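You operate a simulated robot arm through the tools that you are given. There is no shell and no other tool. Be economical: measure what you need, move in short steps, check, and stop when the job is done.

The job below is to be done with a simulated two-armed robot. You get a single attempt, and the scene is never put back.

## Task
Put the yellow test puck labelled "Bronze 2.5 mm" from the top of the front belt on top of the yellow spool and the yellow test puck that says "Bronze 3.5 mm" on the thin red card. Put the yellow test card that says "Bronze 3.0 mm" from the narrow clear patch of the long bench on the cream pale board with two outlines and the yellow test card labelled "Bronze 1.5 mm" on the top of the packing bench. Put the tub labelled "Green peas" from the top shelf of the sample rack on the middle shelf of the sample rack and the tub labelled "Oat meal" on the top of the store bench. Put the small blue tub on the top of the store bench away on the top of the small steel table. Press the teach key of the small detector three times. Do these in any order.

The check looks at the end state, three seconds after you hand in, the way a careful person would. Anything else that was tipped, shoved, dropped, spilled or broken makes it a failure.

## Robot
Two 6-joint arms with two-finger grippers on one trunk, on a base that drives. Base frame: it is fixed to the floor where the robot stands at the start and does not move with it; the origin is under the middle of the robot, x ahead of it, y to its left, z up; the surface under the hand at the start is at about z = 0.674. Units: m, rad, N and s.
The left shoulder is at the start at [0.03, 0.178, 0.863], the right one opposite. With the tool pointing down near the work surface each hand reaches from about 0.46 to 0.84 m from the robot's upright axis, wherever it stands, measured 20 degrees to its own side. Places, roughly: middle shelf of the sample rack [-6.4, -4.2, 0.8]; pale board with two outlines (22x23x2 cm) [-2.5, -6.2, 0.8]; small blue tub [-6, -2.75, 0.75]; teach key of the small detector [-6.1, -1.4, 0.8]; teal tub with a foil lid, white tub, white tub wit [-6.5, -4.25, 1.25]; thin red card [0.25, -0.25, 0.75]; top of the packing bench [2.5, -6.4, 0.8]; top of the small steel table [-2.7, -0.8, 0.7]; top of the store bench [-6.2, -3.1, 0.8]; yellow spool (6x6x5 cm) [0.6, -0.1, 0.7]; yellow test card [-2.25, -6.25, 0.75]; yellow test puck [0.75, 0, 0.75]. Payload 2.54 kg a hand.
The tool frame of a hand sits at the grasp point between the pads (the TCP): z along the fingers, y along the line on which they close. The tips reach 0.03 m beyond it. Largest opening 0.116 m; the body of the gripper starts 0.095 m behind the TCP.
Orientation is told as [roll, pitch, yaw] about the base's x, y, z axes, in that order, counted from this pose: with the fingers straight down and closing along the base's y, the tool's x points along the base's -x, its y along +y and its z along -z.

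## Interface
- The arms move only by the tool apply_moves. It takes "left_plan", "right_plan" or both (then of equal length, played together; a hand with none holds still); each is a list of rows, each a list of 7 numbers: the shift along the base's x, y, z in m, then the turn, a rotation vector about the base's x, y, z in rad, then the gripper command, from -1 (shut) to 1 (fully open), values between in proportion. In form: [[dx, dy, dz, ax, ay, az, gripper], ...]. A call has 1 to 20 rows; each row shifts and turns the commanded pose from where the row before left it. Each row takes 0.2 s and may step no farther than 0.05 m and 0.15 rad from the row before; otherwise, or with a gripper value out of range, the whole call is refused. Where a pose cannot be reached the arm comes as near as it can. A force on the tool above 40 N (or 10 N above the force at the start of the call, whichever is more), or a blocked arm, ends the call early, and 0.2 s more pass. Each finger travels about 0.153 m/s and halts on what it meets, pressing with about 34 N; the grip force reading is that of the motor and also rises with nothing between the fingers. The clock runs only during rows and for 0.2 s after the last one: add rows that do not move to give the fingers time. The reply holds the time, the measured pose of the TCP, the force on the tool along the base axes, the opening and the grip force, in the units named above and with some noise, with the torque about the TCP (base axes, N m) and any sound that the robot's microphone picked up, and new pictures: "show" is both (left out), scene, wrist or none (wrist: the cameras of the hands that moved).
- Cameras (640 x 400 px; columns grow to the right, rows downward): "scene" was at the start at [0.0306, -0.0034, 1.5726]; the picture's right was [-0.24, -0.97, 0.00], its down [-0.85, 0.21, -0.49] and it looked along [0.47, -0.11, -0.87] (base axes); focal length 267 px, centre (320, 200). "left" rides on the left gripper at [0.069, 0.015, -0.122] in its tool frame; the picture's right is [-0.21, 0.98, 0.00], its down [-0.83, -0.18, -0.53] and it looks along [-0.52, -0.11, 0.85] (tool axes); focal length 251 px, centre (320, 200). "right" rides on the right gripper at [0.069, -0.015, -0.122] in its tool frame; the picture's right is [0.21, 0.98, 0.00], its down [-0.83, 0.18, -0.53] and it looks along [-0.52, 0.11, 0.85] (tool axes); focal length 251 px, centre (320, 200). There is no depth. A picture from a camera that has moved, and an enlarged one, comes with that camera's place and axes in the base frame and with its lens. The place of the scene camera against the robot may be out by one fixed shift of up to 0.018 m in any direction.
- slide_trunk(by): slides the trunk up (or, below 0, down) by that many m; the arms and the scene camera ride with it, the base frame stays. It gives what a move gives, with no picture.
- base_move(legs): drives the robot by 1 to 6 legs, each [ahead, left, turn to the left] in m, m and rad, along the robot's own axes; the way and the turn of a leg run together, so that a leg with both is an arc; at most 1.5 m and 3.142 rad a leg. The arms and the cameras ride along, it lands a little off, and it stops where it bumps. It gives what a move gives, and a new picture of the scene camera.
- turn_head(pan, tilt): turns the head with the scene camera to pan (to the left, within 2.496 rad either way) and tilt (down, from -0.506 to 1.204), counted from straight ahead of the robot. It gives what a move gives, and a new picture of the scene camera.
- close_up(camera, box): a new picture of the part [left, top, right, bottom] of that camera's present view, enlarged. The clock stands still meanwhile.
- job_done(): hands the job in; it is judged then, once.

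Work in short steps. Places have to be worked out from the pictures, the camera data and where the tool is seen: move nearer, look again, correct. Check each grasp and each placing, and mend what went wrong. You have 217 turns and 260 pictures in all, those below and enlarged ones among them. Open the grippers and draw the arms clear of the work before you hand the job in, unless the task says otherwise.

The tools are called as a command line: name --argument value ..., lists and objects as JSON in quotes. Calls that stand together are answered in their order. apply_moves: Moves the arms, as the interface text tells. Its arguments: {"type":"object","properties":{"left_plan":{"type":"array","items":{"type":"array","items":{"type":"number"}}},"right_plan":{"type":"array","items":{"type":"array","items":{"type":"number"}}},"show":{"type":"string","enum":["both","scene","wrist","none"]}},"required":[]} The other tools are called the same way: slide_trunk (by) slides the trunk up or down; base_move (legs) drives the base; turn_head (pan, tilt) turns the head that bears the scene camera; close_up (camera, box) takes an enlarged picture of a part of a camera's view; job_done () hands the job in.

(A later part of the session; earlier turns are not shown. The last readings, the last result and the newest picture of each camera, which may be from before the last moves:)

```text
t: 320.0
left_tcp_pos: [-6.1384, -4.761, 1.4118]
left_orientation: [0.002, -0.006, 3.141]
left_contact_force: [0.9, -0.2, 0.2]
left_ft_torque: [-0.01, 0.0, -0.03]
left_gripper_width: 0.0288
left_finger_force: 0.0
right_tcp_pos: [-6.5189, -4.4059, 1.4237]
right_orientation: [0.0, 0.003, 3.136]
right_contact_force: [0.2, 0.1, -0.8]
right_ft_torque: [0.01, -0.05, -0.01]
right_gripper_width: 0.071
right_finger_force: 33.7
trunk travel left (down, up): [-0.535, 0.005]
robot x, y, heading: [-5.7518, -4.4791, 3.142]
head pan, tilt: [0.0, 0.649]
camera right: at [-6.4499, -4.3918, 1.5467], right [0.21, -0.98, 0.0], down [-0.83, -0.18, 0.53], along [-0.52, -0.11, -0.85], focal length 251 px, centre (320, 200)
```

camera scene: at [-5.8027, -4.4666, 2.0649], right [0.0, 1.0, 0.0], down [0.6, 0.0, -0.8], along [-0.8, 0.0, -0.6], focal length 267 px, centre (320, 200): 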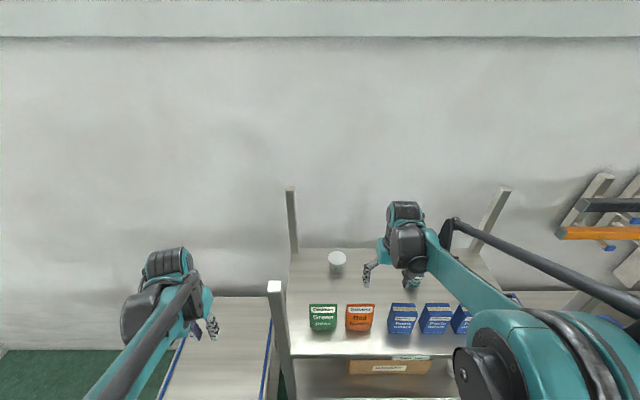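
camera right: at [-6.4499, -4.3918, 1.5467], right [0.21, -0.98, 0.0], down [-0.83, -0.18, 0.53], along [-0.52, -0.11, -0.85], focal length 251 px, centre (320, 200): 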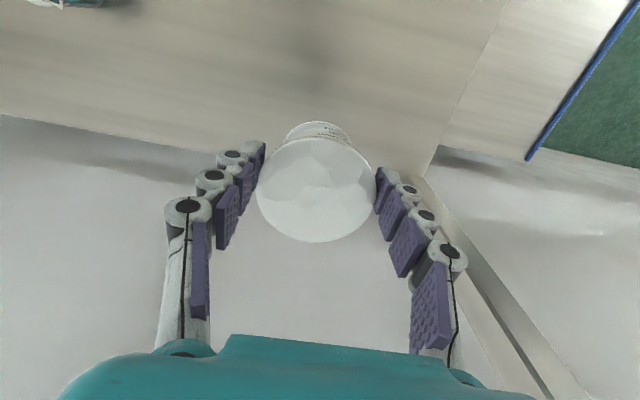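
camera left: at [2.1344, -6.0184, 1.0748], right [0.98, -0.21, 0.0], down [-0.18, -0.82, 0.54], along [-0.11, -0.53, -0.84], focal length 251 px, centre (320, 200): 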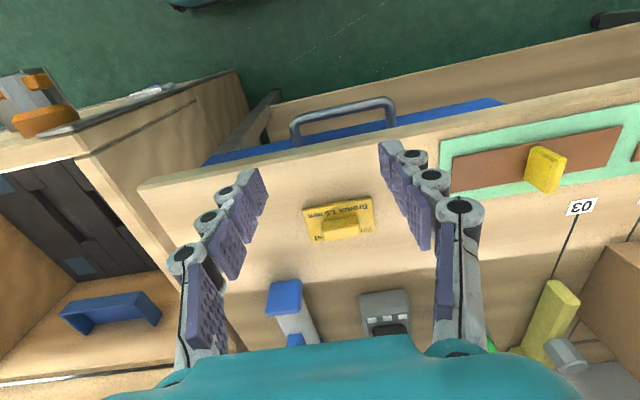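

Oat meal lifted. Retract, back off, strafe to the store bench and lower the trunk.

apply_moves --right_plan '[[0.045, 0.01, 0, 0, 0, 0, -0.6], [0.045, 0.015, 0, 0, 0, 0, -0.6], [0.045, 0.015, 0, 0, 0, 0, -0.6], [0.045, 0.015, 0, 0, 0, 0, -0.6], [0.045, 0.015, 0, 0, 0, 0, -0.6], [0.045, 0.015, 0, 0, 0, 0, -0.6], [0.045, 0.015, 0, 0, 0, 0, -0.6], [0.045, 0.015, 0, 0, 0, 0, -0.6], [0.045, 0.015, 0, 0, 0, 0, -0.6], [0.045, 0.005, 0, 0, 0, 0, -0.6]]' --show "none"

base_move --legs '[[-0.5, 0, 0], [0, -1.42, 0]]'

slide_trunk --by -0.4

base_move --legs '[[0.3, 0, 0]]'

```text
t: 322.2
left_tcp_pos: [-6.1332, -4.761, 1.4132]
left_orientation: [0.003, -0.01, -3.14]
left_contact_force: [0.4, -0.5, 0.6]
left_ft_torque: [-0.01, 0.06, 0.02]
left_gripper_width: 0.0291
left_finger_force: 0.1
right_tcp_pos: [-6.0662, -4.2737, 1.425]
right_orientation: [0.0, -0.002, 3.136]
right_contact_force: [0.3, -0.2, -1.9]
right_ft_torque: [-0.01, 0.0, 0.01]
right_gripper_width: 0.071
right_finger_force: 33.8
trunk travel left (down, up): [-0.535, 0.005]
robot x, y, heading: [-5.7533, -4.4773, 3.142]
head pan, tilt: [0.0, 0.649]
```

```text
t: 331.6
left_tcp_pos: [-5.6598, -3.4008, 1.4121]
left_orientation: [0.004, -0.007, -3.11]
left_contact_force: [-0.3, 0.1, -0.3]
left_ft_torque: [0.01, 0.01, -0.01]
left_gripper_width: 0.0289
left_finger_force: 0.1
right_tcp_pos: [-5.6099, -2.9116, 1.4257]
right_orientation: [0.0, 0.002, -3.115]
right_contact_force: [0.3, -0.1, -2.4]
right_ft_torque: [0.03, -0.03, 0.0]
right_gripper_width: 0.0711
right_finger_force: 33.7
trunk travel left (down, up): [-0.535, 0.005]
robot x, y, heading: [-5.2878, -3.1043, -3.112]
head pan, tilt: [0.0, 0.649]
camera scene: at [-5.3457, -3.0964, 2.0645], right [-0.03, 1.0, 0.0], down [0.6, 0.02, -0.8], along [-0.8, -0.02, -0.6], focal length 267 px, centre (320, 200)
```

scene: 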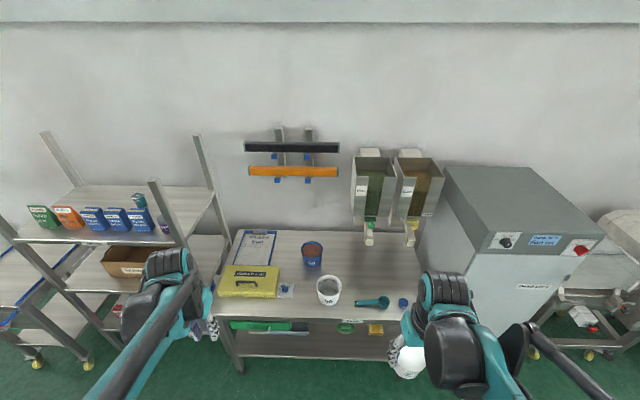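

```text
t: 335.4
left_tcp_pos: [-5.6603, -3.4007, 1.0128]
left_orientation: [0.003, -0.009, -3.11]
left_contact_force: [0.3, -0.1, 0.4]
left_ft_torque: [0.02, -0.02, 0.04]
left_gripper_width: 0.0291
left_finger_force: 0.1
right_tcp_pos: [-5.6091, -2.9114, 1.0263]
right_orientation: [0.0, 0.002, -3.115]
right_contact_force: [-0.3, 0.4, -2.3]
right_ft_torque: [-0.01, 0.01, 0.01]
right_gripper_width: 0.0708
right_finger_force: 34.3
trunk travel left (down, up): [-0.135, 0.405]
robot x, y, heading: [-5.2842, -3.1062, -3.109]
head pan, tilt: [0.0, 0.649]
```

```text
t: 337.5
left_tcp_pos: [-5.9623, -3.4109, 1.0116]
left_orientation: [0.001, -0.009, -3.109]
left_contact_force: [-0.1, -0.2, 0.2]
left_ft_torque: [0.02, 0.02, -0.02]
left_gripper_width: 0.0291
left_finger_force: 0.1
right_tcp_pos: [-5.9128, -2.9215, 1.026]
right_orientation: [0.0, 0.002, -3.114]
right_contact_force: [-0.2, -0.1, -1.3]
right_ft_torque: [0.0, -0.07, -0.04]
right_gripper_width: 0.0707
right_finger_force: 34.2
trunk travel left (down, up): [-0.135, 0.405]
robot x, y, heading: [-5.5856, -3.1177, -3.109]
head pan, tilt: [0.0, 0.649]
camera scene: at [-5.6485, -3.1056, 1.6645], right [-0.03, 1.0, 0.0], down [0.61, 0.02, -0.8], along [-0.8, -0.03, -0.61], focal length 267 px, centre (320, 200)
```

scene: 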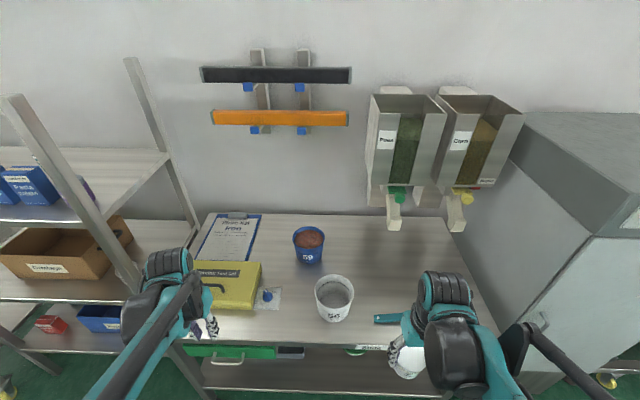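

Same free spot as before: (-6.215,-2.905), contact expected at z≈0.859. Move over and down to 0.90.

apply_moves --right_plan '[[-0.043, 0.003, 0, 0, 0, 0, -0.6], [-0.043, 0.003, 0, 0, 0, 0, -0.6], [-0.043, 0.003, 0, 0, 0, 0, -0.6], [-0.043, 0.003, 0, 0, 0, 0, -0.6], [-0.043, 0.003, 0, 0, 0, 0, -0.6], [-0.043, 0.001, 0, 0, 0, 0, -0.6], [-0.043, 0, 0, 0, 0, 0, -0.6], [0, 0, -0.045, 0, 0, 0, -0.6], [0, 0, -0.045, 0, 0, 0, -0.6], [0, 0, -0.035, 0, 0, 0, -0.6], [0, 0, 0, 0, 0, 0, -0.6]]' --show "wrist"

```text
t: 339.9
left_tcp_pos: [-5.9607, -3.4103, 1.012]
left_orientation: [0.003, -0.009, -3.109]
left_contact_force: [0.0, 0.8, 0.4]
left_ft_torque: [0.0, 0.01, 0.01]
left_gripper_width: 0.0288
left_finger_force: 0.1
right_tcp_pos: [-6.216, -2.9053, 0.9007]
right_orientation: [-0.001, 0.002, -3.114]
right_contact_force: [-1.0, 0.9, -1.1]
right_ft_torque: [-0.02, -0.02, -0.02]
right_gripper_width: 0.071
right_finger_force: 34.5
trunk travel left (down, up): [-0.135, 0.405]
robot x, y, heading: [-5.5867, -3.1153, -3.109]
head pan, tilt: [0.0, 0.649]
camera right: at [-6.1466, -2.8881, 1.0223], right [0.24, -0.97, 0.0], down [-0.82, -0.2, 0.53], along [-0.52, -0.13, -0.85], focal length 251 px, centre (320, 200)
```

right: 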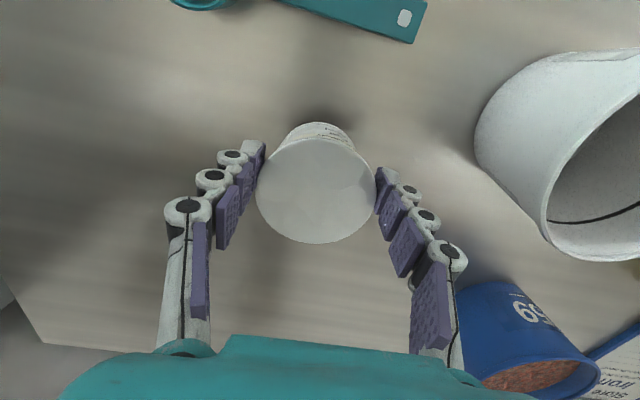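

apply_moves --right_plan '[[0, 0, -0.015, 0, 0, 0, -0.6], [0, 0, -0.01, 0, 0, 0, -0.6], [0, 0, -0.006, 0, 0, 0, -0.6], [0, 0, -0.003, 0, 0, 0, -0.6], [0, 0, -0.002, 0, 0, 0, -0.6], [0, 0, -0.002, 0, 0, 0, -0.6], [0, 0, -0.002, 0, 0, 0, -0.6], [0, 0, -0.002, 0, 0, 0, -0.6], [0, 0, 0, 0, 0, 0, -0.6]]' --show "none"

```text
t: 341.9
left_tcp_pos: [-5.9591, -3.4118, 1.0132]
left_orientation: [0.002, -0.01, -3.108]
left_contact_force: [-0.7, -0.6, 0.1]
left_ft_torque: [-0.02, 0.0, 0.04]
left_gripper_width: 0.0291
left_finger_force: 0.1
right_tcp_pos: [-6.2119, -2.9055, 0.8591]
right_orientation: [0.0, 0.0, -3.114]
right_contact_force: [-3.7, -3.7, 24.0]
right_ft_torque: [-0.1, 0.19, 0.08]
right_gripper_width: 0.0711
right_finger_force: 34.1
trunk travel left (down, up): [-0.135, 0.405]
robot x, y, heading: [-5.5903, -3.1183, -3.109]
head pan, tilt: [0.0, 0.649]
```

Contact at 0.859. Release and lift.

apply_moves --right_plan '[[0, 0, 0.002, 0, 0, 0, -0.2], [0, 0, 0, 0, 0, 0, 0.4], [0, 0, 0, 0, 0, 0, 0.6], [0, 0, 0.045, 0, 0, 0, 0.6], [0, 0, 0.045, 0, 0, 0, 0.6], [0.045, 0, 0.02, 0, 0, 0, 0.6], [0.045, 0.02, 0, 0, 0, 0, 0.4], [0.03, 0.04, 0, 0, 0, 0, 0.4], [0.0, 0.045, 0, 0, 0, 0, 0.2], [0, 0.045, 0, 0, 0, 0, 0.2], [0, 0, 0, 0, 0, 0, 0.2]]' --show "both"

```text
t: 344.3
left_tcp_pos: [-5.9602, -3.4106, 1.0113]
left_orientation: [0.002, -0.008, -3.109]
left_contact_force: [-0.3, -0.1, 0.4]
left_ft_torque: [0.0, 0.03, 0.02]
left_gripper_width: 0.0291
left_finger_force: 0.1
right_tcp_pos: [-6.0937, -2.757, 0.9704]
right_orientation: [0.0, 0.002, -3.113]
right_contact_force: [-0.1, 0.0, 0.3]
right_ft_torque: [0.02, -0.01, -0.01]
right_gripper_width: 0.0692
right_finger_force: 0.0
trunk travel left (down, up): [-0.135, 0.405]
robot x, y, heading: [-5.5852, -3.1174, -3.106]
head pan, tilt: [0.0, 0.649]
camera scene: at [-5.6474, -3.1063, 1.6645], right [-0.03, 1.0, 0.0], down [0.6, 0.02, -0.8], along [-0.8, -0.03, -0.6], focal length 267 px, centre (320, 200)
camera right: at [-6.0255, -2.7404, 1.0922], right [0.24, -0.97, 0.0], down [-0.82, -0.2, 0.53], along [-0.52, -0.13, -0.85], focal length 251 px, centre (320, 200)
```

scene: 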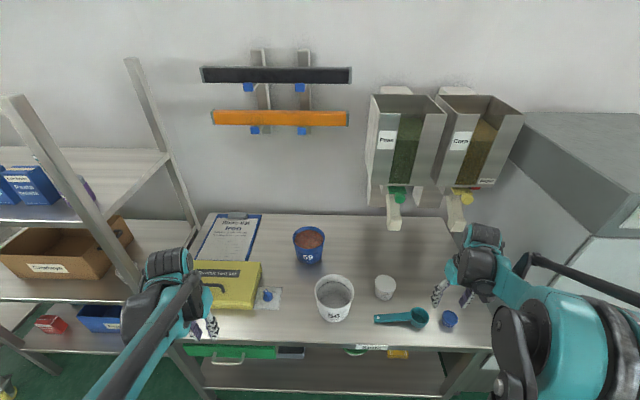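
right: 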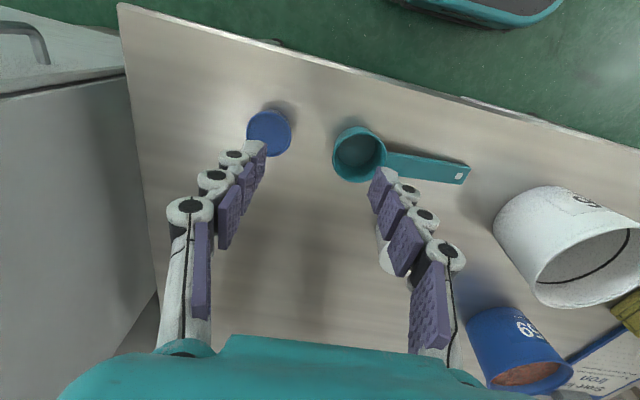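

Oat meal placed. The blue Oats tub is at about (-6.116,-2.708). I position above it first.

apply_moves --right_plan '[[-0.011, 0.025, 0, 0, 0, 0, 0.15], [-0.011, 0.024, -0.01, 0, 0, 0, 0.15], [0, 0, -0.04, 0, 0, 0, 0.15], [0, 0, 0, 0, 0, 0, 0.15]]' --show "wrist"

```text
t: 345.3
left_tcp_pos: [-5.9595, -3.4108, 1.0125]
left_orientation: [0.003, -0.009, -3.108]
left_contact_force: [0.0, 0.3, 0.3]
left_ft_torque: [0.01, 0.02, 0.01]
left_gripper_width: 0.0289
left_finger_force: 0.0
right_tcp_pos: [-6.1143, -2.7044, 0.9184]
right_orientation: [0.0, 0.002, -3.115]
right_contact_force: [0.3, -0.1, -0.3]
right_ft_torque: [0.01, 0.01, 0.02]
right_gripper_width: 0.0667
right_finger_force: 0.1
trunk travel left (down, up): [-0.135, 0.405]
robot x, y, heading: [-5.5866, -3.1143, -3.114]
head pan, tilt: [0.0, 0.649]
camera right: at [-6.0459, -2.6876, 1.0404], right [0.24, -0.97, 0.0], down [-0.82, -0.2, 0.53], along [-0.52, -0.13, -0.85], focal length 251 px, centre (320, 200)
```

right: 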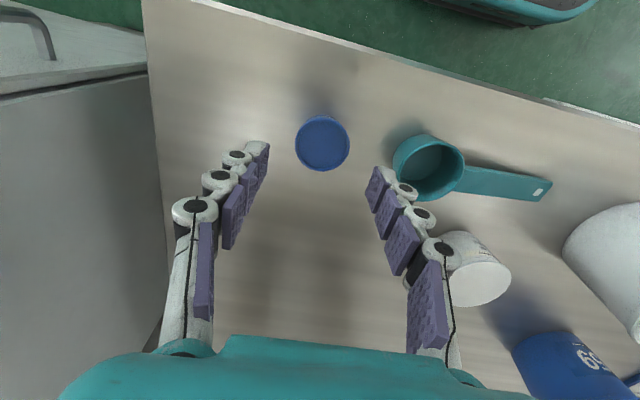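

Fix: lid at (-6.119,-2.708, z 0.8265), ⌀0.048; the open finger clears the scoop by ~2 cm. Descend and grip.

apply_moves --right_plan '[[-0.004, -0.003, -0.035, 0, 0, 0, 0.1], [0, 0, -0.03, 0, 0, 0, 0.1], [0, 0, -0.014, 0, 0, 0, 0.1], [0, 0, 0, 0, 0, 0, 0.1], [0, 0, 0, 0, 0, 0, -0.4], [0, 0, 0, 0, 0, 0, -1], [0, 0, 0, 0, 0, 0, -1]]' --show "wrist"

```text
t: 346.9
left_tcp_pos: [-5.9607, -3.4114, 1.0133]
left_orientation: [0.002, -0.008, -3.108]
left_contact_force: [0.0, 0.0, -0.3]
left_ft_torque: [0.0, -0.02, 0.02]
left_gripper_width: 0.029
left_finger_force: 0.0
right_tcp_pos: [-6.1201, -2.7083, 0.8391]
right_orientation: [-0.002, 0.001, -3.113]
right_contact_force: [0.0, -0.5, 1.6]
right_ft_torque: [0.02, -0.01, -0.02]
right_gripper_width: 0.0442
right_finger_force: 34.1
trunk travel left (down, up): [-0.135, 0.405]
robot x, y, heading: [-5.5836, -3.1165, -3.107]
head pan, tilt: [0.0, 0.649]
camera right: at [-6.0502, -2.6918, 0.9615], right [0.24, -0.97, 0.0], down [-0.82, -0.2, 0.53], along [-0.52, -0.13, -0.85], focal length 251 px, centre (320, 200)
```

right: 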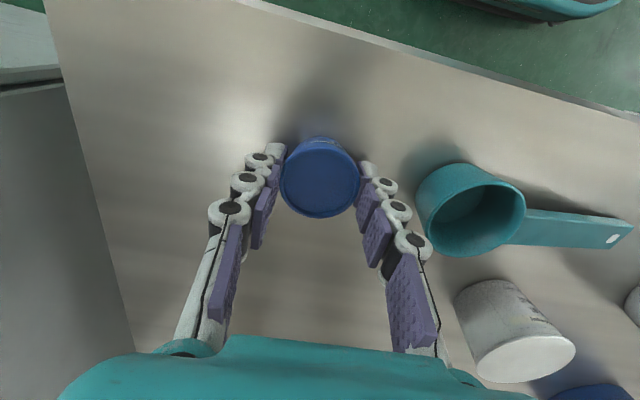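

Gripped. Lift, retract, back off and move north toward the small detector, looking there.

apply_moves --right_plan '[[0, 0, 0.03, 0, 0, 0, -1], [0, 0, 0.045, 0, 0, 0, -1], [0, 0, 0.045, 0, 0, 0, -1], [0.045, -0.01, 0.02, 0, 0, 0, -1], [0.045, -0.02, 0, 0, 0, 0, -1], [0.045, -0.03, 0, 0, 0, 0, -1], [0.04, -0.03, 0, 0, 0, 0, -1]]' --show "wrist"

base_move --legs '[[-0.45, 0, 0], [0, -0.9, -0.03]]'

turn_head --pan -0.5 --tilt 0.55

```text
refused: row 4 steps farther than a row can; nothing moved
```

```text
t: 354.0
left_tcp_pos: [-5.5171, -2.482, 1.0126]
left_orientation: [0.003, -0.008, -3.128]
left_contact_force: [0.8, -0.2, 0.2]
left_ft_torque: [-0.04, 0.02, -0.04]
left_gripper_width: 0.0294
left_finger_force: 0.1
right_tcp_pos: [-5.662, -1.7777, 0.8393]
right_orientation: [0.002, 0.001, -3.134]
right_contact_force: [-0.4, 0.1, -0.7]
right_ft_torque: [-0.05, 0.0, 0.01]
right_gripper_width: 0.044
right_finger_force: 33.7
trunk travel left (down, up): [-0.135, 0.405]
robot x, y, heading: [-5.1389, -2.196, -3.134]
head pan, tilt: [0.0, 0.649]
camera scene: at [-5.1985, -2.1841, 1.6645], right [-0.01, 1.0, 0.0], down [0.6, 0.01, -0.8], along [-0.8, -0.01, -0.6], focal length 267 px, centre (320, 200)
```

scene: 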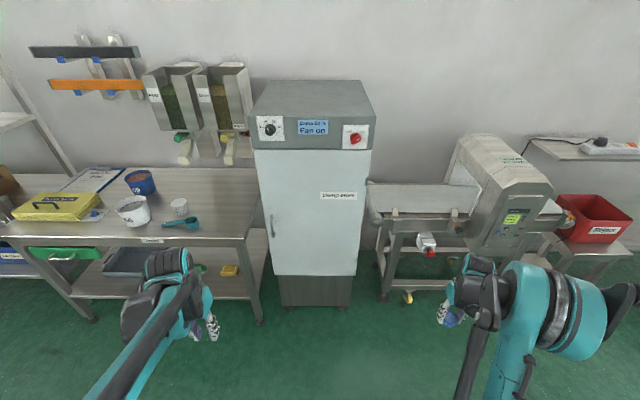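

```text
t: 355.0
left_tcp_pos: [-5.5179, -2.4838, 1.0127]
left_orientation: [0.003, -0.009, -3.128]
left_contact_force: [0.9, -0.8, 0.5]
left_ft_torque: [0.0, -0.01, 0.01]
left_gripper_width: 0.029
left_finger_force: 0.1
right_tcp_pos: [-5.662, -1.7788, 0.8394]
right_orientation: [0.0, 0.002, -3.134]
right_contact_force: [0.4, 0.5, 0.3]
right_ft_torque: [-0.01, 0.02, 0.01]
right_gripper_width: 0.0442
right_finger_force: 34.1
trunk travel left (down, up): [-0.135, 0.405]
robot x, y, heading: [-5.1382, -2.1948, -3.13]
head pan, tilt: [-0.499, 0.55]
camera scene: at [-5.1911, -2.1417, 1.6733], right [0.47, 0.88, 0.0], down [0.46, -0.24, -0.85], along [-0.75, 0.4, -0.52], focal length 267 px, centre (320, 200)
```

scene: 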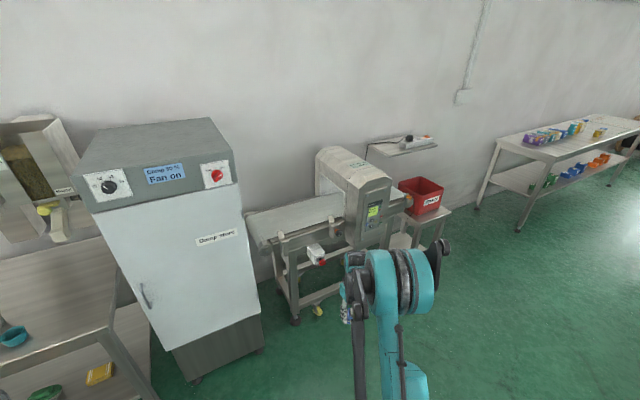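

The lift row was refused and the base moved with the hand low; the tub slid straight off the bench front and is still held. Lift the right hand now and check the grip and the bench.

apply_moves --right_plan '[[0, 0, 0.04, 0, 0, 0, -1], [0, 0, 0.045, 0, 0, 0, -1], [0.02, -0.01, 0.04, 0, 0, 0, -1], [0.03, -0.01, 0.03, 0, 0, 0, -1], [0.03, -0.01, 0, 0, 0, 0, -1]]' --show "wrist"

turn_head --pan 0.35 --tilt 0.6

close_up --camera "scene" --box '[200, 120, 480, 290]'

```text
t: 356.2
left_tcp_pos: [-5.5181, -2.4838, 1.0133]
left_orientation: [0.005, -0.008, -3.127]
left_contact_force: [0.4, 0.4, 0.0]
left_ft_torque: [0.01, 0.01, -0.03]
left_gripper_width: 0.029
left_finger_force: 0.0
right_tcp_pos: [-5.5839, -1.8101, 0.9959]
right_orientation: [0.0, 0.0, -3.132]
right_contact_force: [0.4, -0.4, 0.3]
right_ft_torque: [-0.01, 0.03, 0.02]
right_gripper_width: 0.0445
right_finger_force: 33.9
trunk travel left (down, up): [-0.135, 0.405]
robot x, y, heading: [-5.1371, -2.1956, -3.132]
head pan, tilt: [-0.499, 0.55]
camera right: at [-5.5153, -1.7947, 1.1172], right [0.22, -0.97, 0.0], down [-0.82, -0.19, 0.53], along [-0.52, -0.12, -0.85], focal length 251 px, centre (320, 200)
```

right: 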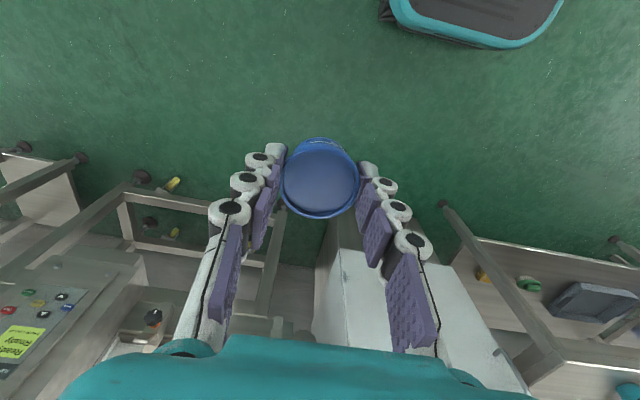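

```text
t: 357.3
left_tcp_pos: [-5.5179, -2.4844, 1.0122]
left_orientation: [0.003, -0.009, -3.128]
left_contact_force: [-0.2, 0.3, 0.2]
left_ft_torque: [0.03, 0.0, 0.03]
left_gripper_width: 0.0289
left_finger_force: 0.0
right_tcp_pos: [-5.5859, -1.8091, 0.9938]
right_orientation: [0.0, 0.0, -3.133]
right_contact_force: [-0.5, 0.8, -0.5]
right_ft_torque: [-0.02, 0.0, -0.01]
right_gripper_width: 0.0442
right_finger_force: 34.4
trunk travel left (down, up): [-0.135, 0.405]
robot x, y, heading: [-5.1398, -2.1979, -3.132]
head pan, tilt: [0.351, 0.6]
camera scene: at [-5.1942, -2.215, 1.6688], right [-0.35, 0.93, 0.0], down [0.53, 0.2, -0.83], along [-0.77, -0.29, -0.56], focal length 267 px, centre (320, 200)
```

scene: 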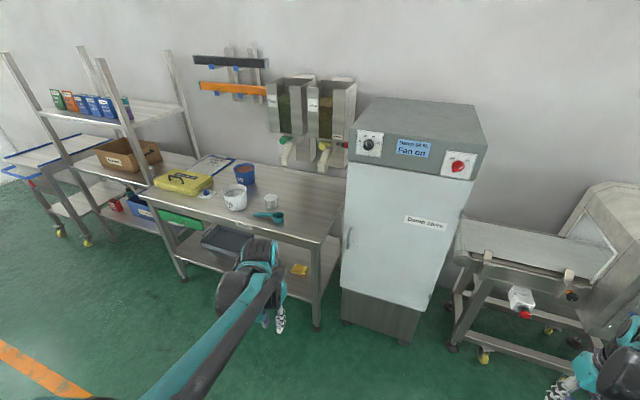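

```text
2.29 times, centred on (340, 205) of scene
camera zoom: at [-5.1942, -2.215, 1.6688], right [-0.35, 0.93, 0.0], down [0.53, 0.2, -0.83], along [-0.77, -0.29, -0.56], focal length 610 px, centre (274, 189)
```

zoom: 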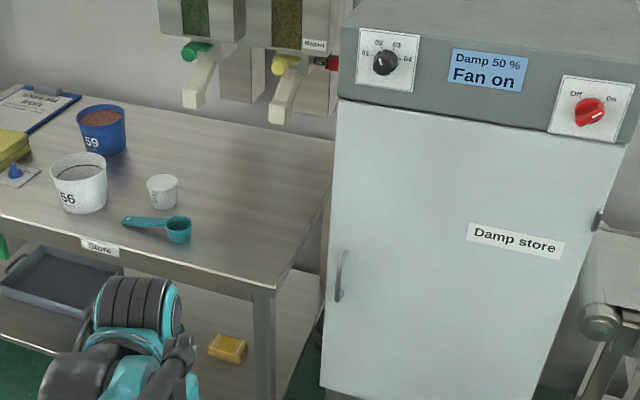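

Everything on the bench is fine. I move north 0.75 m and look at the detector's key panel.

base_move --legs '[[0, -0.75, 0]]'

turn_head --pan 0 --tilt 0.6

close_up --camera "scene" --box '[250, 150, 430, 270]'

```text
t: 361.4
left_tcp_pos: [-5.5255, -1.7221, 1.0125]
left_orientation: [0.004, -0.009, 3.139]
left_contact_force: [0.7, 0.6, -0.5]
left_ft_torque: [-0.02, 0.02, 0.01]
left_gripper_width: 0.0291
left_finger_force: 0.1
right_tcp_pos: [-5.5818, -1.0475, 0.9929]
right_orientation: [0.0, 0.001, 3.132]
right_contact_force: [0.6, -0.5, 0.6]
right_ft_torque: [-0.06, -0.03, -0.01]
right_gripper_width: 0.0443
right_finger_force: 33.6
trunk travel left (down, up): [-0.135, 0.405]
robot x, y, heading: [-5.1439, -1.4423, 3.137]
head pan, tilt: [0.351, 0.6]
camera scene: at [-5.198, -1.4591, 1.6688], right [-0.34, 0.94, 0.0], down [0.53, 0.19, -0.83], along [-0.78, -0.28, -0.56], focal length 267 px, centre (320, 200)
```

scene: 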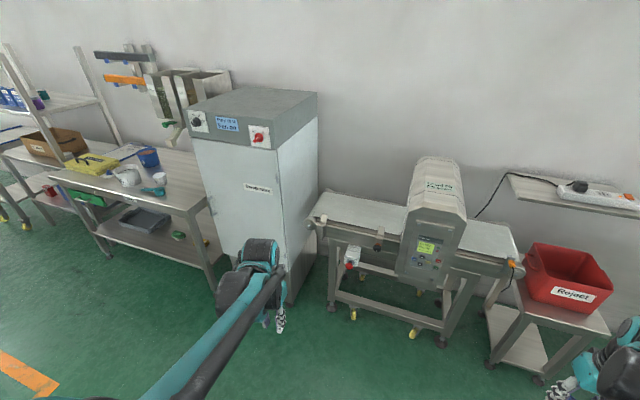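

```text
t: 362.2
left_tcp_pos: [-5.5253, -1.723, 1.0131]
left_orientation: [0.003, -0.007, 3.138]
left_contact_force: [0.4, 0.2, -0.5]
left_ft_torque: [0.02, 0.0, -0.01]
left_gripper_width: 0.0289
left_finger_force: 0.1
right_tcp_pos: [-5.5817, -1.0477, 0.9939]
right_orientation: [-0.002, 0.002, 3.134]
right_contact_force: [0.3, 0.0, -0.8]
right_ft_torque: [0.0, 0.0, 0.04]
right_gripper_width: 0.0444
right_finger_force: 33.5
trunk travel left (down, up): [-0.135, 0.405]
robot x, y, heading: [-5.1405, -1.4397, 3.14]
head pan, tilt: [0.0, 0.6]
camera scene: at [-5.2032, -1.4294, 1.6688], right [0.0, 1.0, 0.0], down [0.57, 0.0, -0.82], along [-0.82, 0.0, -0.57], focal length 267 px, centre (320, 200)
```

scene: 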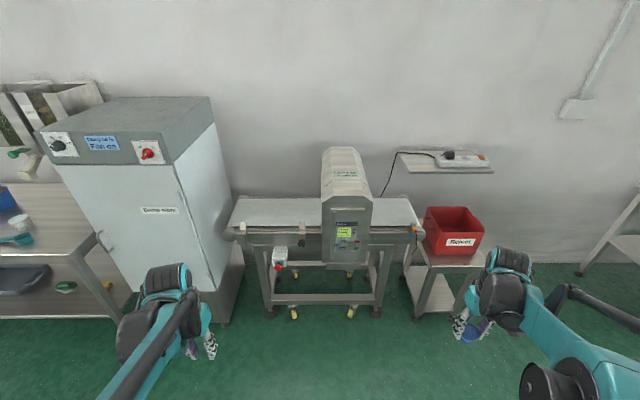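

```text
3.33 times, centred on (340, 210) of scene
camera zoom: at [-5.2032, -1.4294, 1.6688], right [0.0, 1.0, 0.0], down [0.57, 0.0, -0.82], along [-0.82, 0.0, -0.57], focal length 890 px, centre (253, 167)
```

zoom: 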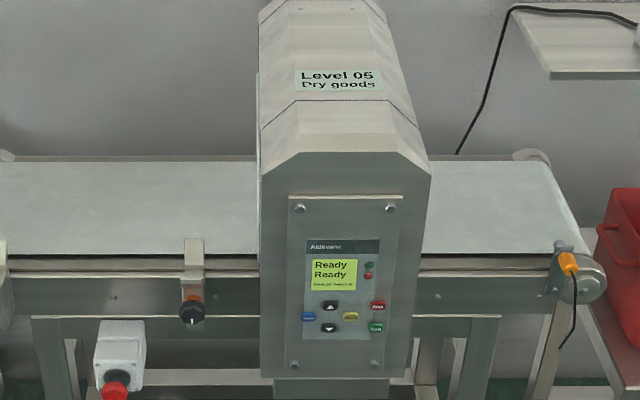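

close_up --camera "scene" --box '[330, 215, 365, 248]'

```text
12.12 times, centred on (348, 232) of scene
camera zoom: at [-5.2032, -1.4294, 1.6688], right [0.0, 1.0, 0.0], down [0.57, 0.0, -0.82], along [-0.82, 0.0, -0.57], focal length 3235 px, centre (-13, -182)
```

zoom: 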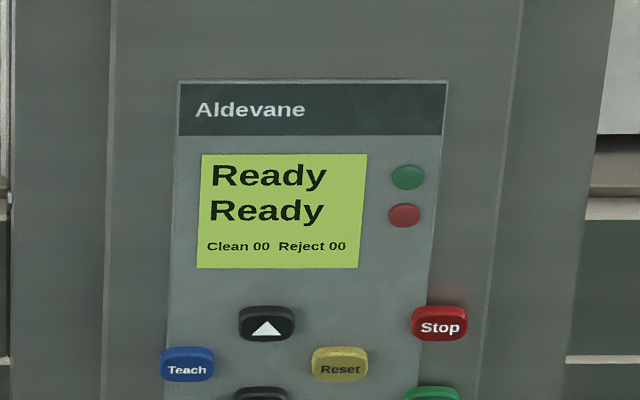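

The blue "Teach" key is at about (-6.10,-1.353,0.80) on a vertical panel. I'll press with the closed left gripper held horizontally; first drive so the left arm faces it.

base_move --legs '[[0.15, -0.29, 0]]'

apply_moves --left_plan '[[-0.03, 0.01, 0, 0, 0.131, 0, -1], [-0.03, 0.01, 0, 0, 0.131, 0, -1], [-0.03, 0.01, 0, 0, 0.131, 0, -1], [-0.03, 0.01, -0.01, 0, 0.131, 0, -1], [-0.02, 0.01, -0.015, 0, 0.131, 0, -1], [-0.01, 0.01, -0.02, 0, 0.131, 0, -1], [-0.01, 0.01, -0.02, 0, 0.131, 0, -1], [-0.01, 0.005, -0.02, 0, 0.131, 0, -1], [-0.01, 0, -0.02, 0, 0.131, 0, -1], [-0.01, 0, -0.02, 0, 0.131, 0, -1], [0, 0, -0.02, 0, 0.131, 0, -1], [0, 0, -0.02, 0, 0.131, 0, -1], [0, 0, 0, 0, 0, 0, -1]]' --right_plan '[[0, 0, 0.02, 0, 0, 0, -1], [0, 0, 0.02, 0, 0, 0, -1], [0, 0, 0.02, 0, 0, 0, -1], [0, 0, 0.02, 0, 0, 0, -1], [0, 0, 0, 0, 0, 0, -1], [0, 0, 0, 0, 0, 0, -1], [0, 0, 0, 0, 0, 0, -1], [0, 0, 0, 0, 0, 0, -1], [0, 0, 0, 0, 0, 0, -1], [0, 0, 0, 0, 0, 0, -1], [0, 0, 0, 0, 0, 0, -1], [0, 0, 0, 0, 0, 0, -1], [0, 0, 0, 0, 0, 0, -1]]' --show "both"

```text
t: 364.4
left_tcp_pos: [-5.6736, -1.4248, 1.013]
left_orientation: [0.004, -0.006, 3.129]
left_contact_force: [0.2, 0.0, -0.7]
left_ft_torque: [-0.02, 0.02, 0.02]
left_gripper_width: 0.029
left_finger_force: 0.0
right_tcp_pos: [-5.7243, -0.7495, 0.9932]
right_orientation: [-0.001, 0.001, 3.126]
right_contact_force: [0.3, -0.3, -0.7]
right_ft_torque: [0.0, -0.03, 0.01]
right_gripper_width: 0.0441
right_finger_force: 33.7
trunk travel left (down, up): [-0.135, 0.405]
robot x, y, heading: [-5.2849, -1.1467, 3.129]
head pan, tilt: [0.0, 0.6]
camera scene: at [-5.3498, -1.1331, 1.6688], right [0.01, 1.0, 0.0], down [0.57, -0.01, -0.82], along [-0.82, 0.01, -0.57], focal length 267 px, centre (320, 200)
```

scene: 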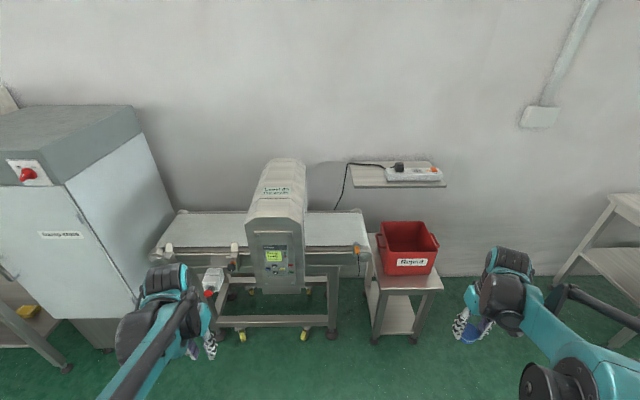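

```text
t: 367.2
left_tcp_pos: [-5.971, -1.357, 1.0235]
left_orientation: [0.213, -1.518, 2.918]
left_contact_force: [0.1, 0.0, 0.0]
left_ft_torque: [-0.01, 0.0, 0.04]
left_gripper_width: 0.0
left_finger_force: 28.2
left hand out of reach, approached as far as the arm can: row 8, 9, 10, 11, 12
right_tcp_pos: [-5.7237, -0.7493, 1.0724]
right_orientation: [-0.001, 0.001, 3.127]
right_contact_force: [-0.2, 0.2, -1.0]
right_ft_torque: [0.0, 0.03, -0.01]
right_gripper_width: 0.0441
right_finger_force: 34.0
trunk travel left (down, up): [-0.135, 0.405]
robot x, y, heading: [-5.2898, -1.1496, 3.131]
head pan, tilt: [0.0, 0.6]
camera scene: at [-5.349, -1.1343, 1.6688], right [0.01, 1.0, 0.0], down [0.56, -0.01, -0.83], along [-0.82, 0.01, -0.56], focal length 267 px, centre (320, 200)
camera right: at [-5.6556, -0.7354, 1.1948], right [0.2, -0.98, 0.0], down [-0.83, -0.17, 0.53], along [-0.52, -0.11, -0.85], focal length 251 px, centre (320, 200)
camera left: at [-5.845, -1.3739, 0.9597], right [-0.02, -0.97, 0.23], down [0.49, 0.19, 0.85], along [-0.87, 0.13, 0.48], focal length 251 px, centre (320, 200)
```

scene: 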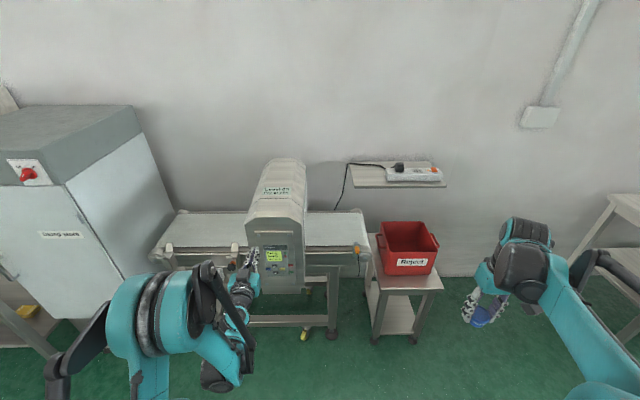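
right: 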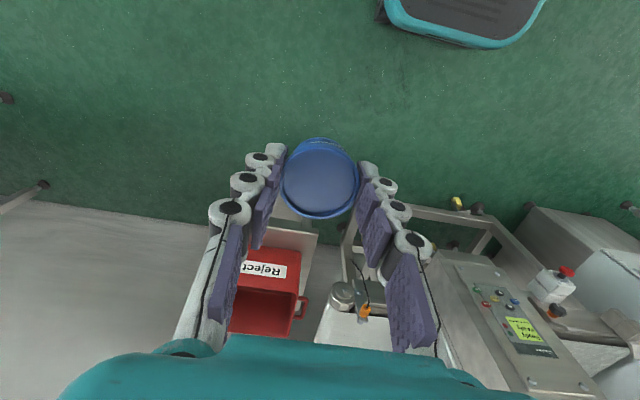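
left: 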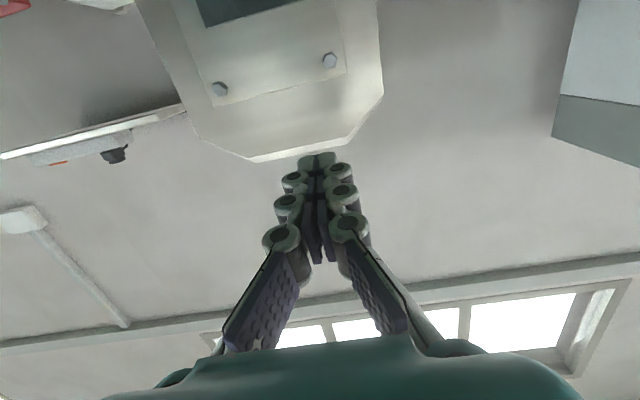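

Horizontal can't get low enough; a 45° tilt will do, pressing with the fingertip's leading edge (≈0.029 ahead, 0.013 below TCP). I go back to 45° and lower.

apply_moves --left_plan '[[0.005, 0, -0.01, 0, -0.125, 0, -1], [0.005, 0, -0.02, 0, -0.125, 0, -1], [0, 0, -0.03, 0, -0.125, 0, -1], [0, 0, -0.04, 0, -0.125, 0, -1], [0, 0, -0.04, 0, -0.125, 0, -1], [0, 0, -0.04, 0, -0.12, 0, -1], [0, 0, 0, 0, 0, 0, -1]]' --show "both"

```text
t: 368.8
left_tcp_pos: [-5.9591, -1.355, 0.8456]
left_orientation: [0.001, -0.773, 3.127]
left_contact_force: [-0.3, -0.6, -0.3]
left_ft_torque: [0.0, -0.03, 0.0]
left_gripper_width: 0.0
left_finger_force: 28.3
right_tcp_pos: [-5.7257, -0.7485, 1.0724]
right_orientation: [0.0, 0.002, 3.126]
right_contact_force: [0.1, 0.2, -0.6]
right_ft_torque: [-0.02, 0.02, 0.05]
right_gripper_width: 0.0442
right_finger_force: 33.9
trunk travel left (down, up): [-0.135, 0.405]
robot x, y, heading: [-5.2866, -1.1498, 3.132]
head pan, tilt: [0.0, 0.6]
camera scene: at [-5.3485, -1.1342, 1.6689], right [0.01, 1.0, 0.0], down [0.56, -0.01, -0.83], along [-0.83, 0.01, -0.56], focal length 267 px, centre (320, 200)
camera left: at [-5.8252, -1.3722, 0.8827], right [-0.17, -0.97, 0.15], down [-0.22, 0.19, 0.96], along [-0.96, 0.13, -0.24], focal length 251 px, centre (320, 200)
```

scene: 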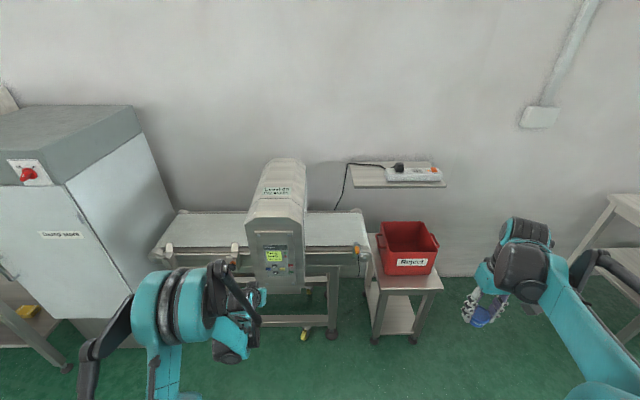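
left: 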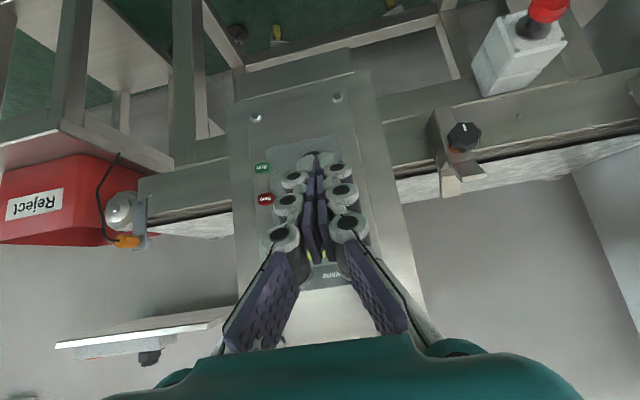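

Keys are hidden behind the fingers. I shift the hand 7 cm north for an unobstructed wrist view.

apply_moves --left_plan '[[0, 0.035, 0, 0, 0, 0, -1], [0, 0.035, 0, 0, 0, 0, -1], [0, 0, 0, 0, 0, 0, -1]]' --show "none"

close_up --camera "left" --box '[280, 90, 480, 290]'

```text
t: 369.6
left_tcp_pos: [-5.9602, -1.2862, 0.8438]
left_orientation: [0.003, -0.774, 3.125]
left_contact_force: [0.9, -0.1, 0.2]
left_ft_torque: [-0.01, 0.0, 0.01]
left_gripper_width: 0.0001
left_finger_force: 28.7
right_tcp_pos: [-5.7257, -0.7497, 1.0732]
right_orientation: [0.0, 0.001, 3.125]
right_contact_force: [-0.2, 0.1, 0.0]
right_ft_torque: [0.01, 0.02, -0.03]
right_gripper_width: 0.0442
right_finger_force: 34.2
trunk travel left (down, up): [-0.135, 0.405]
robot x, y, heading: [-5.2892, -1.15, 3.128]
head pan, tilt: [0.0, 0.6]
```

```text
2.00 times, centred on (380, 190) of left
camera zoom: at [-5.8251, -1.303, 0.882], right [-0.17, -0.97, 0.15], down [-0.21, 0.19, 0.96], along [-0.96, 0.13, -0.24], focal length 503 px, centre (200, 220)
```

zoom: 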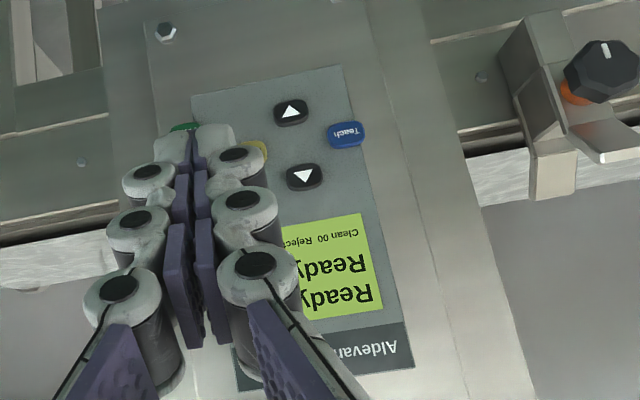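

Teach key computes to about (-6.13,-1.361,0.768). I bring the fingertip to ~6 cm in front of it and check with the scene camera.

apply_moves --left_plan '[[0, -0.038, -0.02, 0, 0, 0, -1], [0, -0.038, -0.02, 0, 0, 0, -1], [-0.02, 0, -0.019, 0, 0, 0, -1], [-0.03, 0, 0, 0, 0, 0, -1], [0, 0, 0, 0, 0, 0, -1]]' --show "wrist"

turn_head --pan 0.25 --tilt 0.75

close_up --camera "scene" --box '[285, 130, 385, 230]'

```text
t: 370.8
left_tcp_pos: [-6.0103, -1.3628, 0.7847]
left_orientation: [0.001, -0.774, 3.124]
left_contact_force: [0.2, 0.3, 0.1]
left_ft_torque: [0.0, 0.0, 0.02]
left_gripper_width: 0.0
left_finger_force: 28.7
right_tcp_pos: [-5.7242, -0.7487, 1.0722]
right_orientation: [0.002, 0.0, 3.126]
right_contact_force: [0.3, -0.3, -0.1]
right_ft_torque: [0.06, 0.0, -0.03]
right_gripper_width: 0.0441
right_finger_force: 34.1
trunk travel left (down, up): [-0.135, 0.405]
robot x, y, heading: [-5.2874, -1.1476, 3.128]
head pan, tilt: [0.0, 0.6]
camera left: at [-5.876, -1.3809, 0.823], right [-0.17, -0.97, 0.15], down [-0.21, 0.19, 0.96], along [-0.96, 0.13, -0.24], focal length 251 px, centre (320, 200)
```

left: 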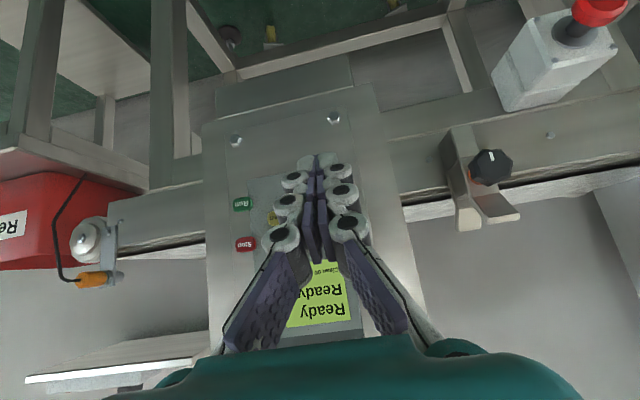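

```text
t: 371.6
left_tcp_pos: [-6.01, -1.363, 0.7853]
left_orientation: [0.002, -0.775, 3.125]
left_contact_force: [0.4, -0.1, -0.4]
left_ft_torque: [0.05, -0.02, 0.01]
left_gripper_width: 0.0003
left_finger_force: 28.3
right_tcp_pos: [-5.7245, -0.7488, 1.0723]
right_orientation: [0.0, 0.001, 3.126]
right_contact_force: [0.0, 0.0, -0.8]
right_ft_torque: [0.02, 0.0, 0.03]
right_gripper_width: 0.044
right_finger_force: 34.1
trunk travel left (down, up): [-0.135, 0.405]
robot x, y, heading: [-5.287, -1.1463, 3.125]
head pan, tilt: [0.25, 0.75]
camera scene: at [-5.3414, -1.1547, 1.656], right [-0.23, 0.97, 0.0], down [0.66, 0.16, -0.73], along [-0.71, -0.17, -0.68], focal length 267 px, centre (320, 200)
```

scene: 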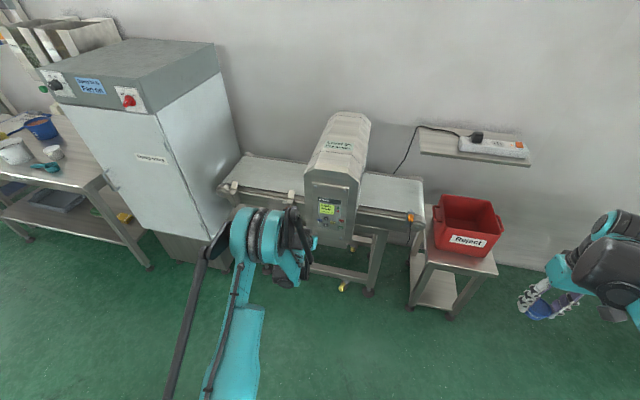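

```text
4.00 times, centred on (335, 180) of scene
camera zoom: at [-5.3414, -1.1547, 1.656], right [-0.23, 0.97, 0.0], down [0.66, 0.16, -0.73], along [-0.71, -0.17, -0.68], focal length 1068 px, centre (260, 280)
```

zoom: 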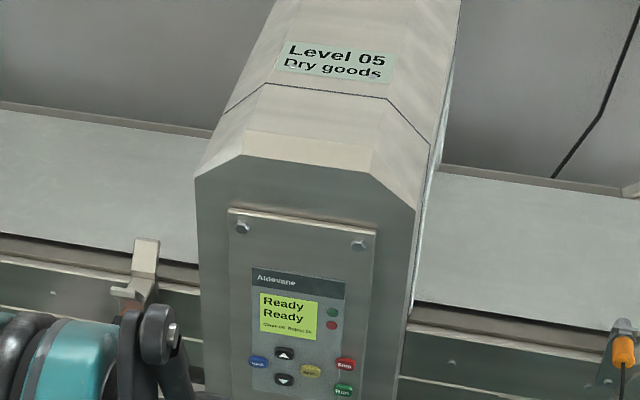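

Triangulation agrees: Teach key face at (-6.132,-1.362,0.767), and the fingertip is lined up. I advance to just short of it and then press slowly.

apply_moves --left_plan '[[-0.035, 0.001, 0, 0, 0, 0, -1], [-0.03, 0, 0, 0, 0, 0, -1], [0, 0, 0, 0, 0, 0, -1]]' --show "wrist"

close_up --camera "left" --box '[220, 100, 420, 260]'

```text
t: 372.4
left_tcp_pos: [-6.0747, -1.3611, 0.7869]
left_orientation: [0.001, -0.776, 3.125]
left_contact_force: [-0.4, 0.5, -0.2]
left_ft_torque: [0.01, 0.03, -0.03]
left_gripper_width: 0.0002
left_finger_force: 28.7
right_tcp_pos: [-5.7251, -0.7494, 1.0725]
right_orientation: [-0.001, 0.003, 3.127]
right_contact_force: [0.4, -0.2, -0.8]
right_ft_torque: [-0.02, -0.01, 0.01]
right_gripper_width: 0.0439
right_finger_force: 34.6
trunk travel left (down, up): [-0.135, 0.405]
robot x, y, heading: [-5.2866, -1.1425, 3.129]
head pan, tilt: [0.25, 0.75]
camera left: at [-5.9395, -1.3792, 0.8252], right [-0.17, -0.97, 0.15], down [-0.21, 0.19, 0.96], along [-0.96, 0.13, -0.24], focal length 251 px, centre (320, 200)
```

left: 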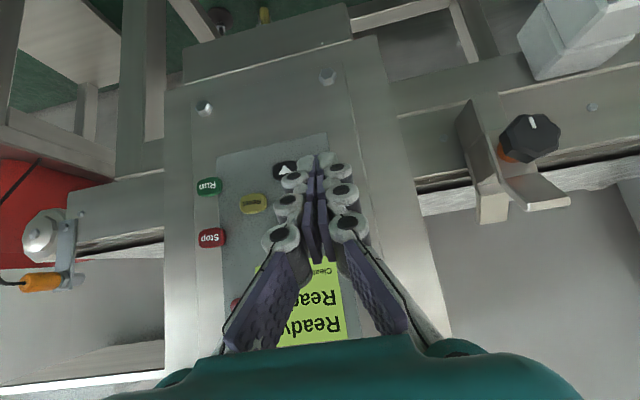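

```text
2.50 times, centred on (320, 180) of left
camera zoom: at [-5.9395, -1.3792, 0.8252], right [-0.17, -0.97, 0.15], down [-0.21, 0.19, 0.96], along [-0.96, 0.13, -0.24], focal length 629 px, centre (320, 250)
```

zoom: 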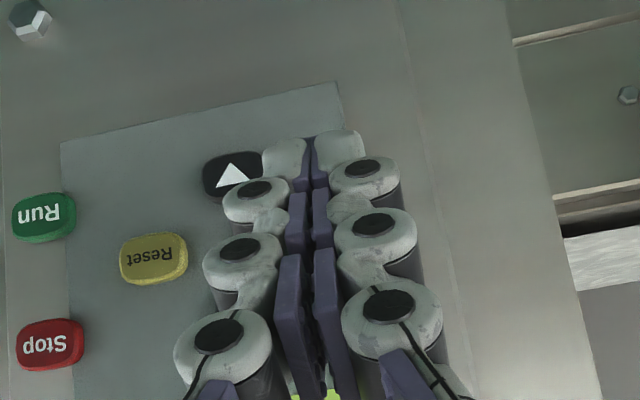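

Fingertip is on line, with the arrow keys clear. Advance 1.8 cm and then press in 2 mm steps.

apply_moves --left_plan '[[-0.012, -0.001, 0, 0, 0, 0, -1], [-0.005, 0, 0, 0, 0, 0, -1], [-0.002, 0, 0, 0, 0, 0, -1], [-0.002, 0, 0, 0, 0, 0, -1], [0, 0, 0, 0, 0, 0, -1]]' --show "none"

close_up --camera "left" --box '[220, 100, 420, 260]'

```text
t: 373.6
left_tcp_pos: [-6.097, -1.362, 0.7843]
left_orientation: [0.002, -0.774, 3.125]
left_contact_force: [0.7, -0.5, -0.7]
left_ft_torque: [0.0, 0.03, 0.0]
left_gripper_width: 0.0
left_finger_force: 28.6
right_tcp_pos: [-5.7252, -0.7483, 1.072]
right_orientation: [-0.002, 0.001, 3.125]
right_contact_force: [-0.2, 0.4, 0.1]
right_ft_torque: [0.0, 0.04, 0.02]
right_gripper_width: 0.044
right_finger_force: 33.6
trunk travel left (down, up): [-0.135, 0.405]
robot x, y, heading: [-5.2858, -1.1483, 3.129]
head pan, tilt: [0.25, 0.75]
```

```text
2.50 times, centred on (320, 180) of left
camera zoom: at [-5.9621, -1.3802, 0.8226], right [-0.17, -0.97, 0.15], down [-0.21, 0.19, 0.96], along [-0.96, 0.13, -0.24], focal length 629 px, centre (320, 250)
```

zoom: 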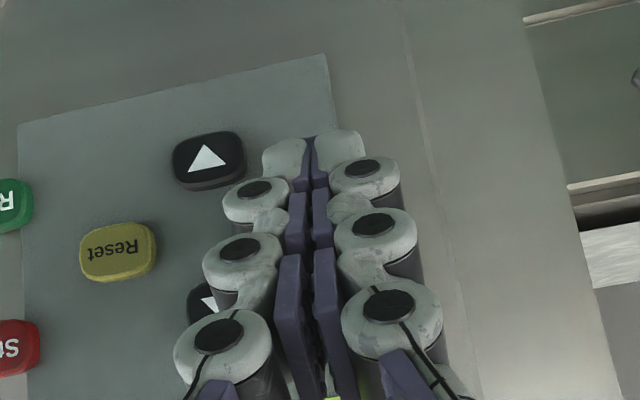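

No contact yet; continue in 1.5 mm steps.

apply_moves --left_plan '[[-0.002, 0, 0, 0, 0, 0, -1], [-0.002, 0, 0, 0, 0, 0, -1], [-0.0015, 0, 0, 0, 0, 0, -1], [0, 0, 0, 0, 0, 0, -1]]' --show "none"

```text
t: 374.6
left_tcp_pos: [-6.1001, -1.3624, 0.7854]
left_orientation: [0.002, -0.775, 3.125]
left_contact_force: [6.5, 0.1, -2.7]
left_ft_torque: [-0.01, -0.15, 0.0]
left_gripper_width: 0.0058
left_finger_force: 28.8
right_tcp_pos: [-5.7254, -0.749, 1.0724]
right_orientation: [-0.001, 0.003, 3.125]
right_contact_force: [-0.2, -0.1, 0.1]
right_ft_torque: [-0.04, 0.01, 0.0]
right_gripper_width: 0.044
right_finger_force: 33.8
trunk travel left (down, up): [-0.135, 0.405]
robot x, y, heading: [-5.2866, -1.1467, 3.127]
head pan, tilt: [0.25, 0.75]
heard: click
```

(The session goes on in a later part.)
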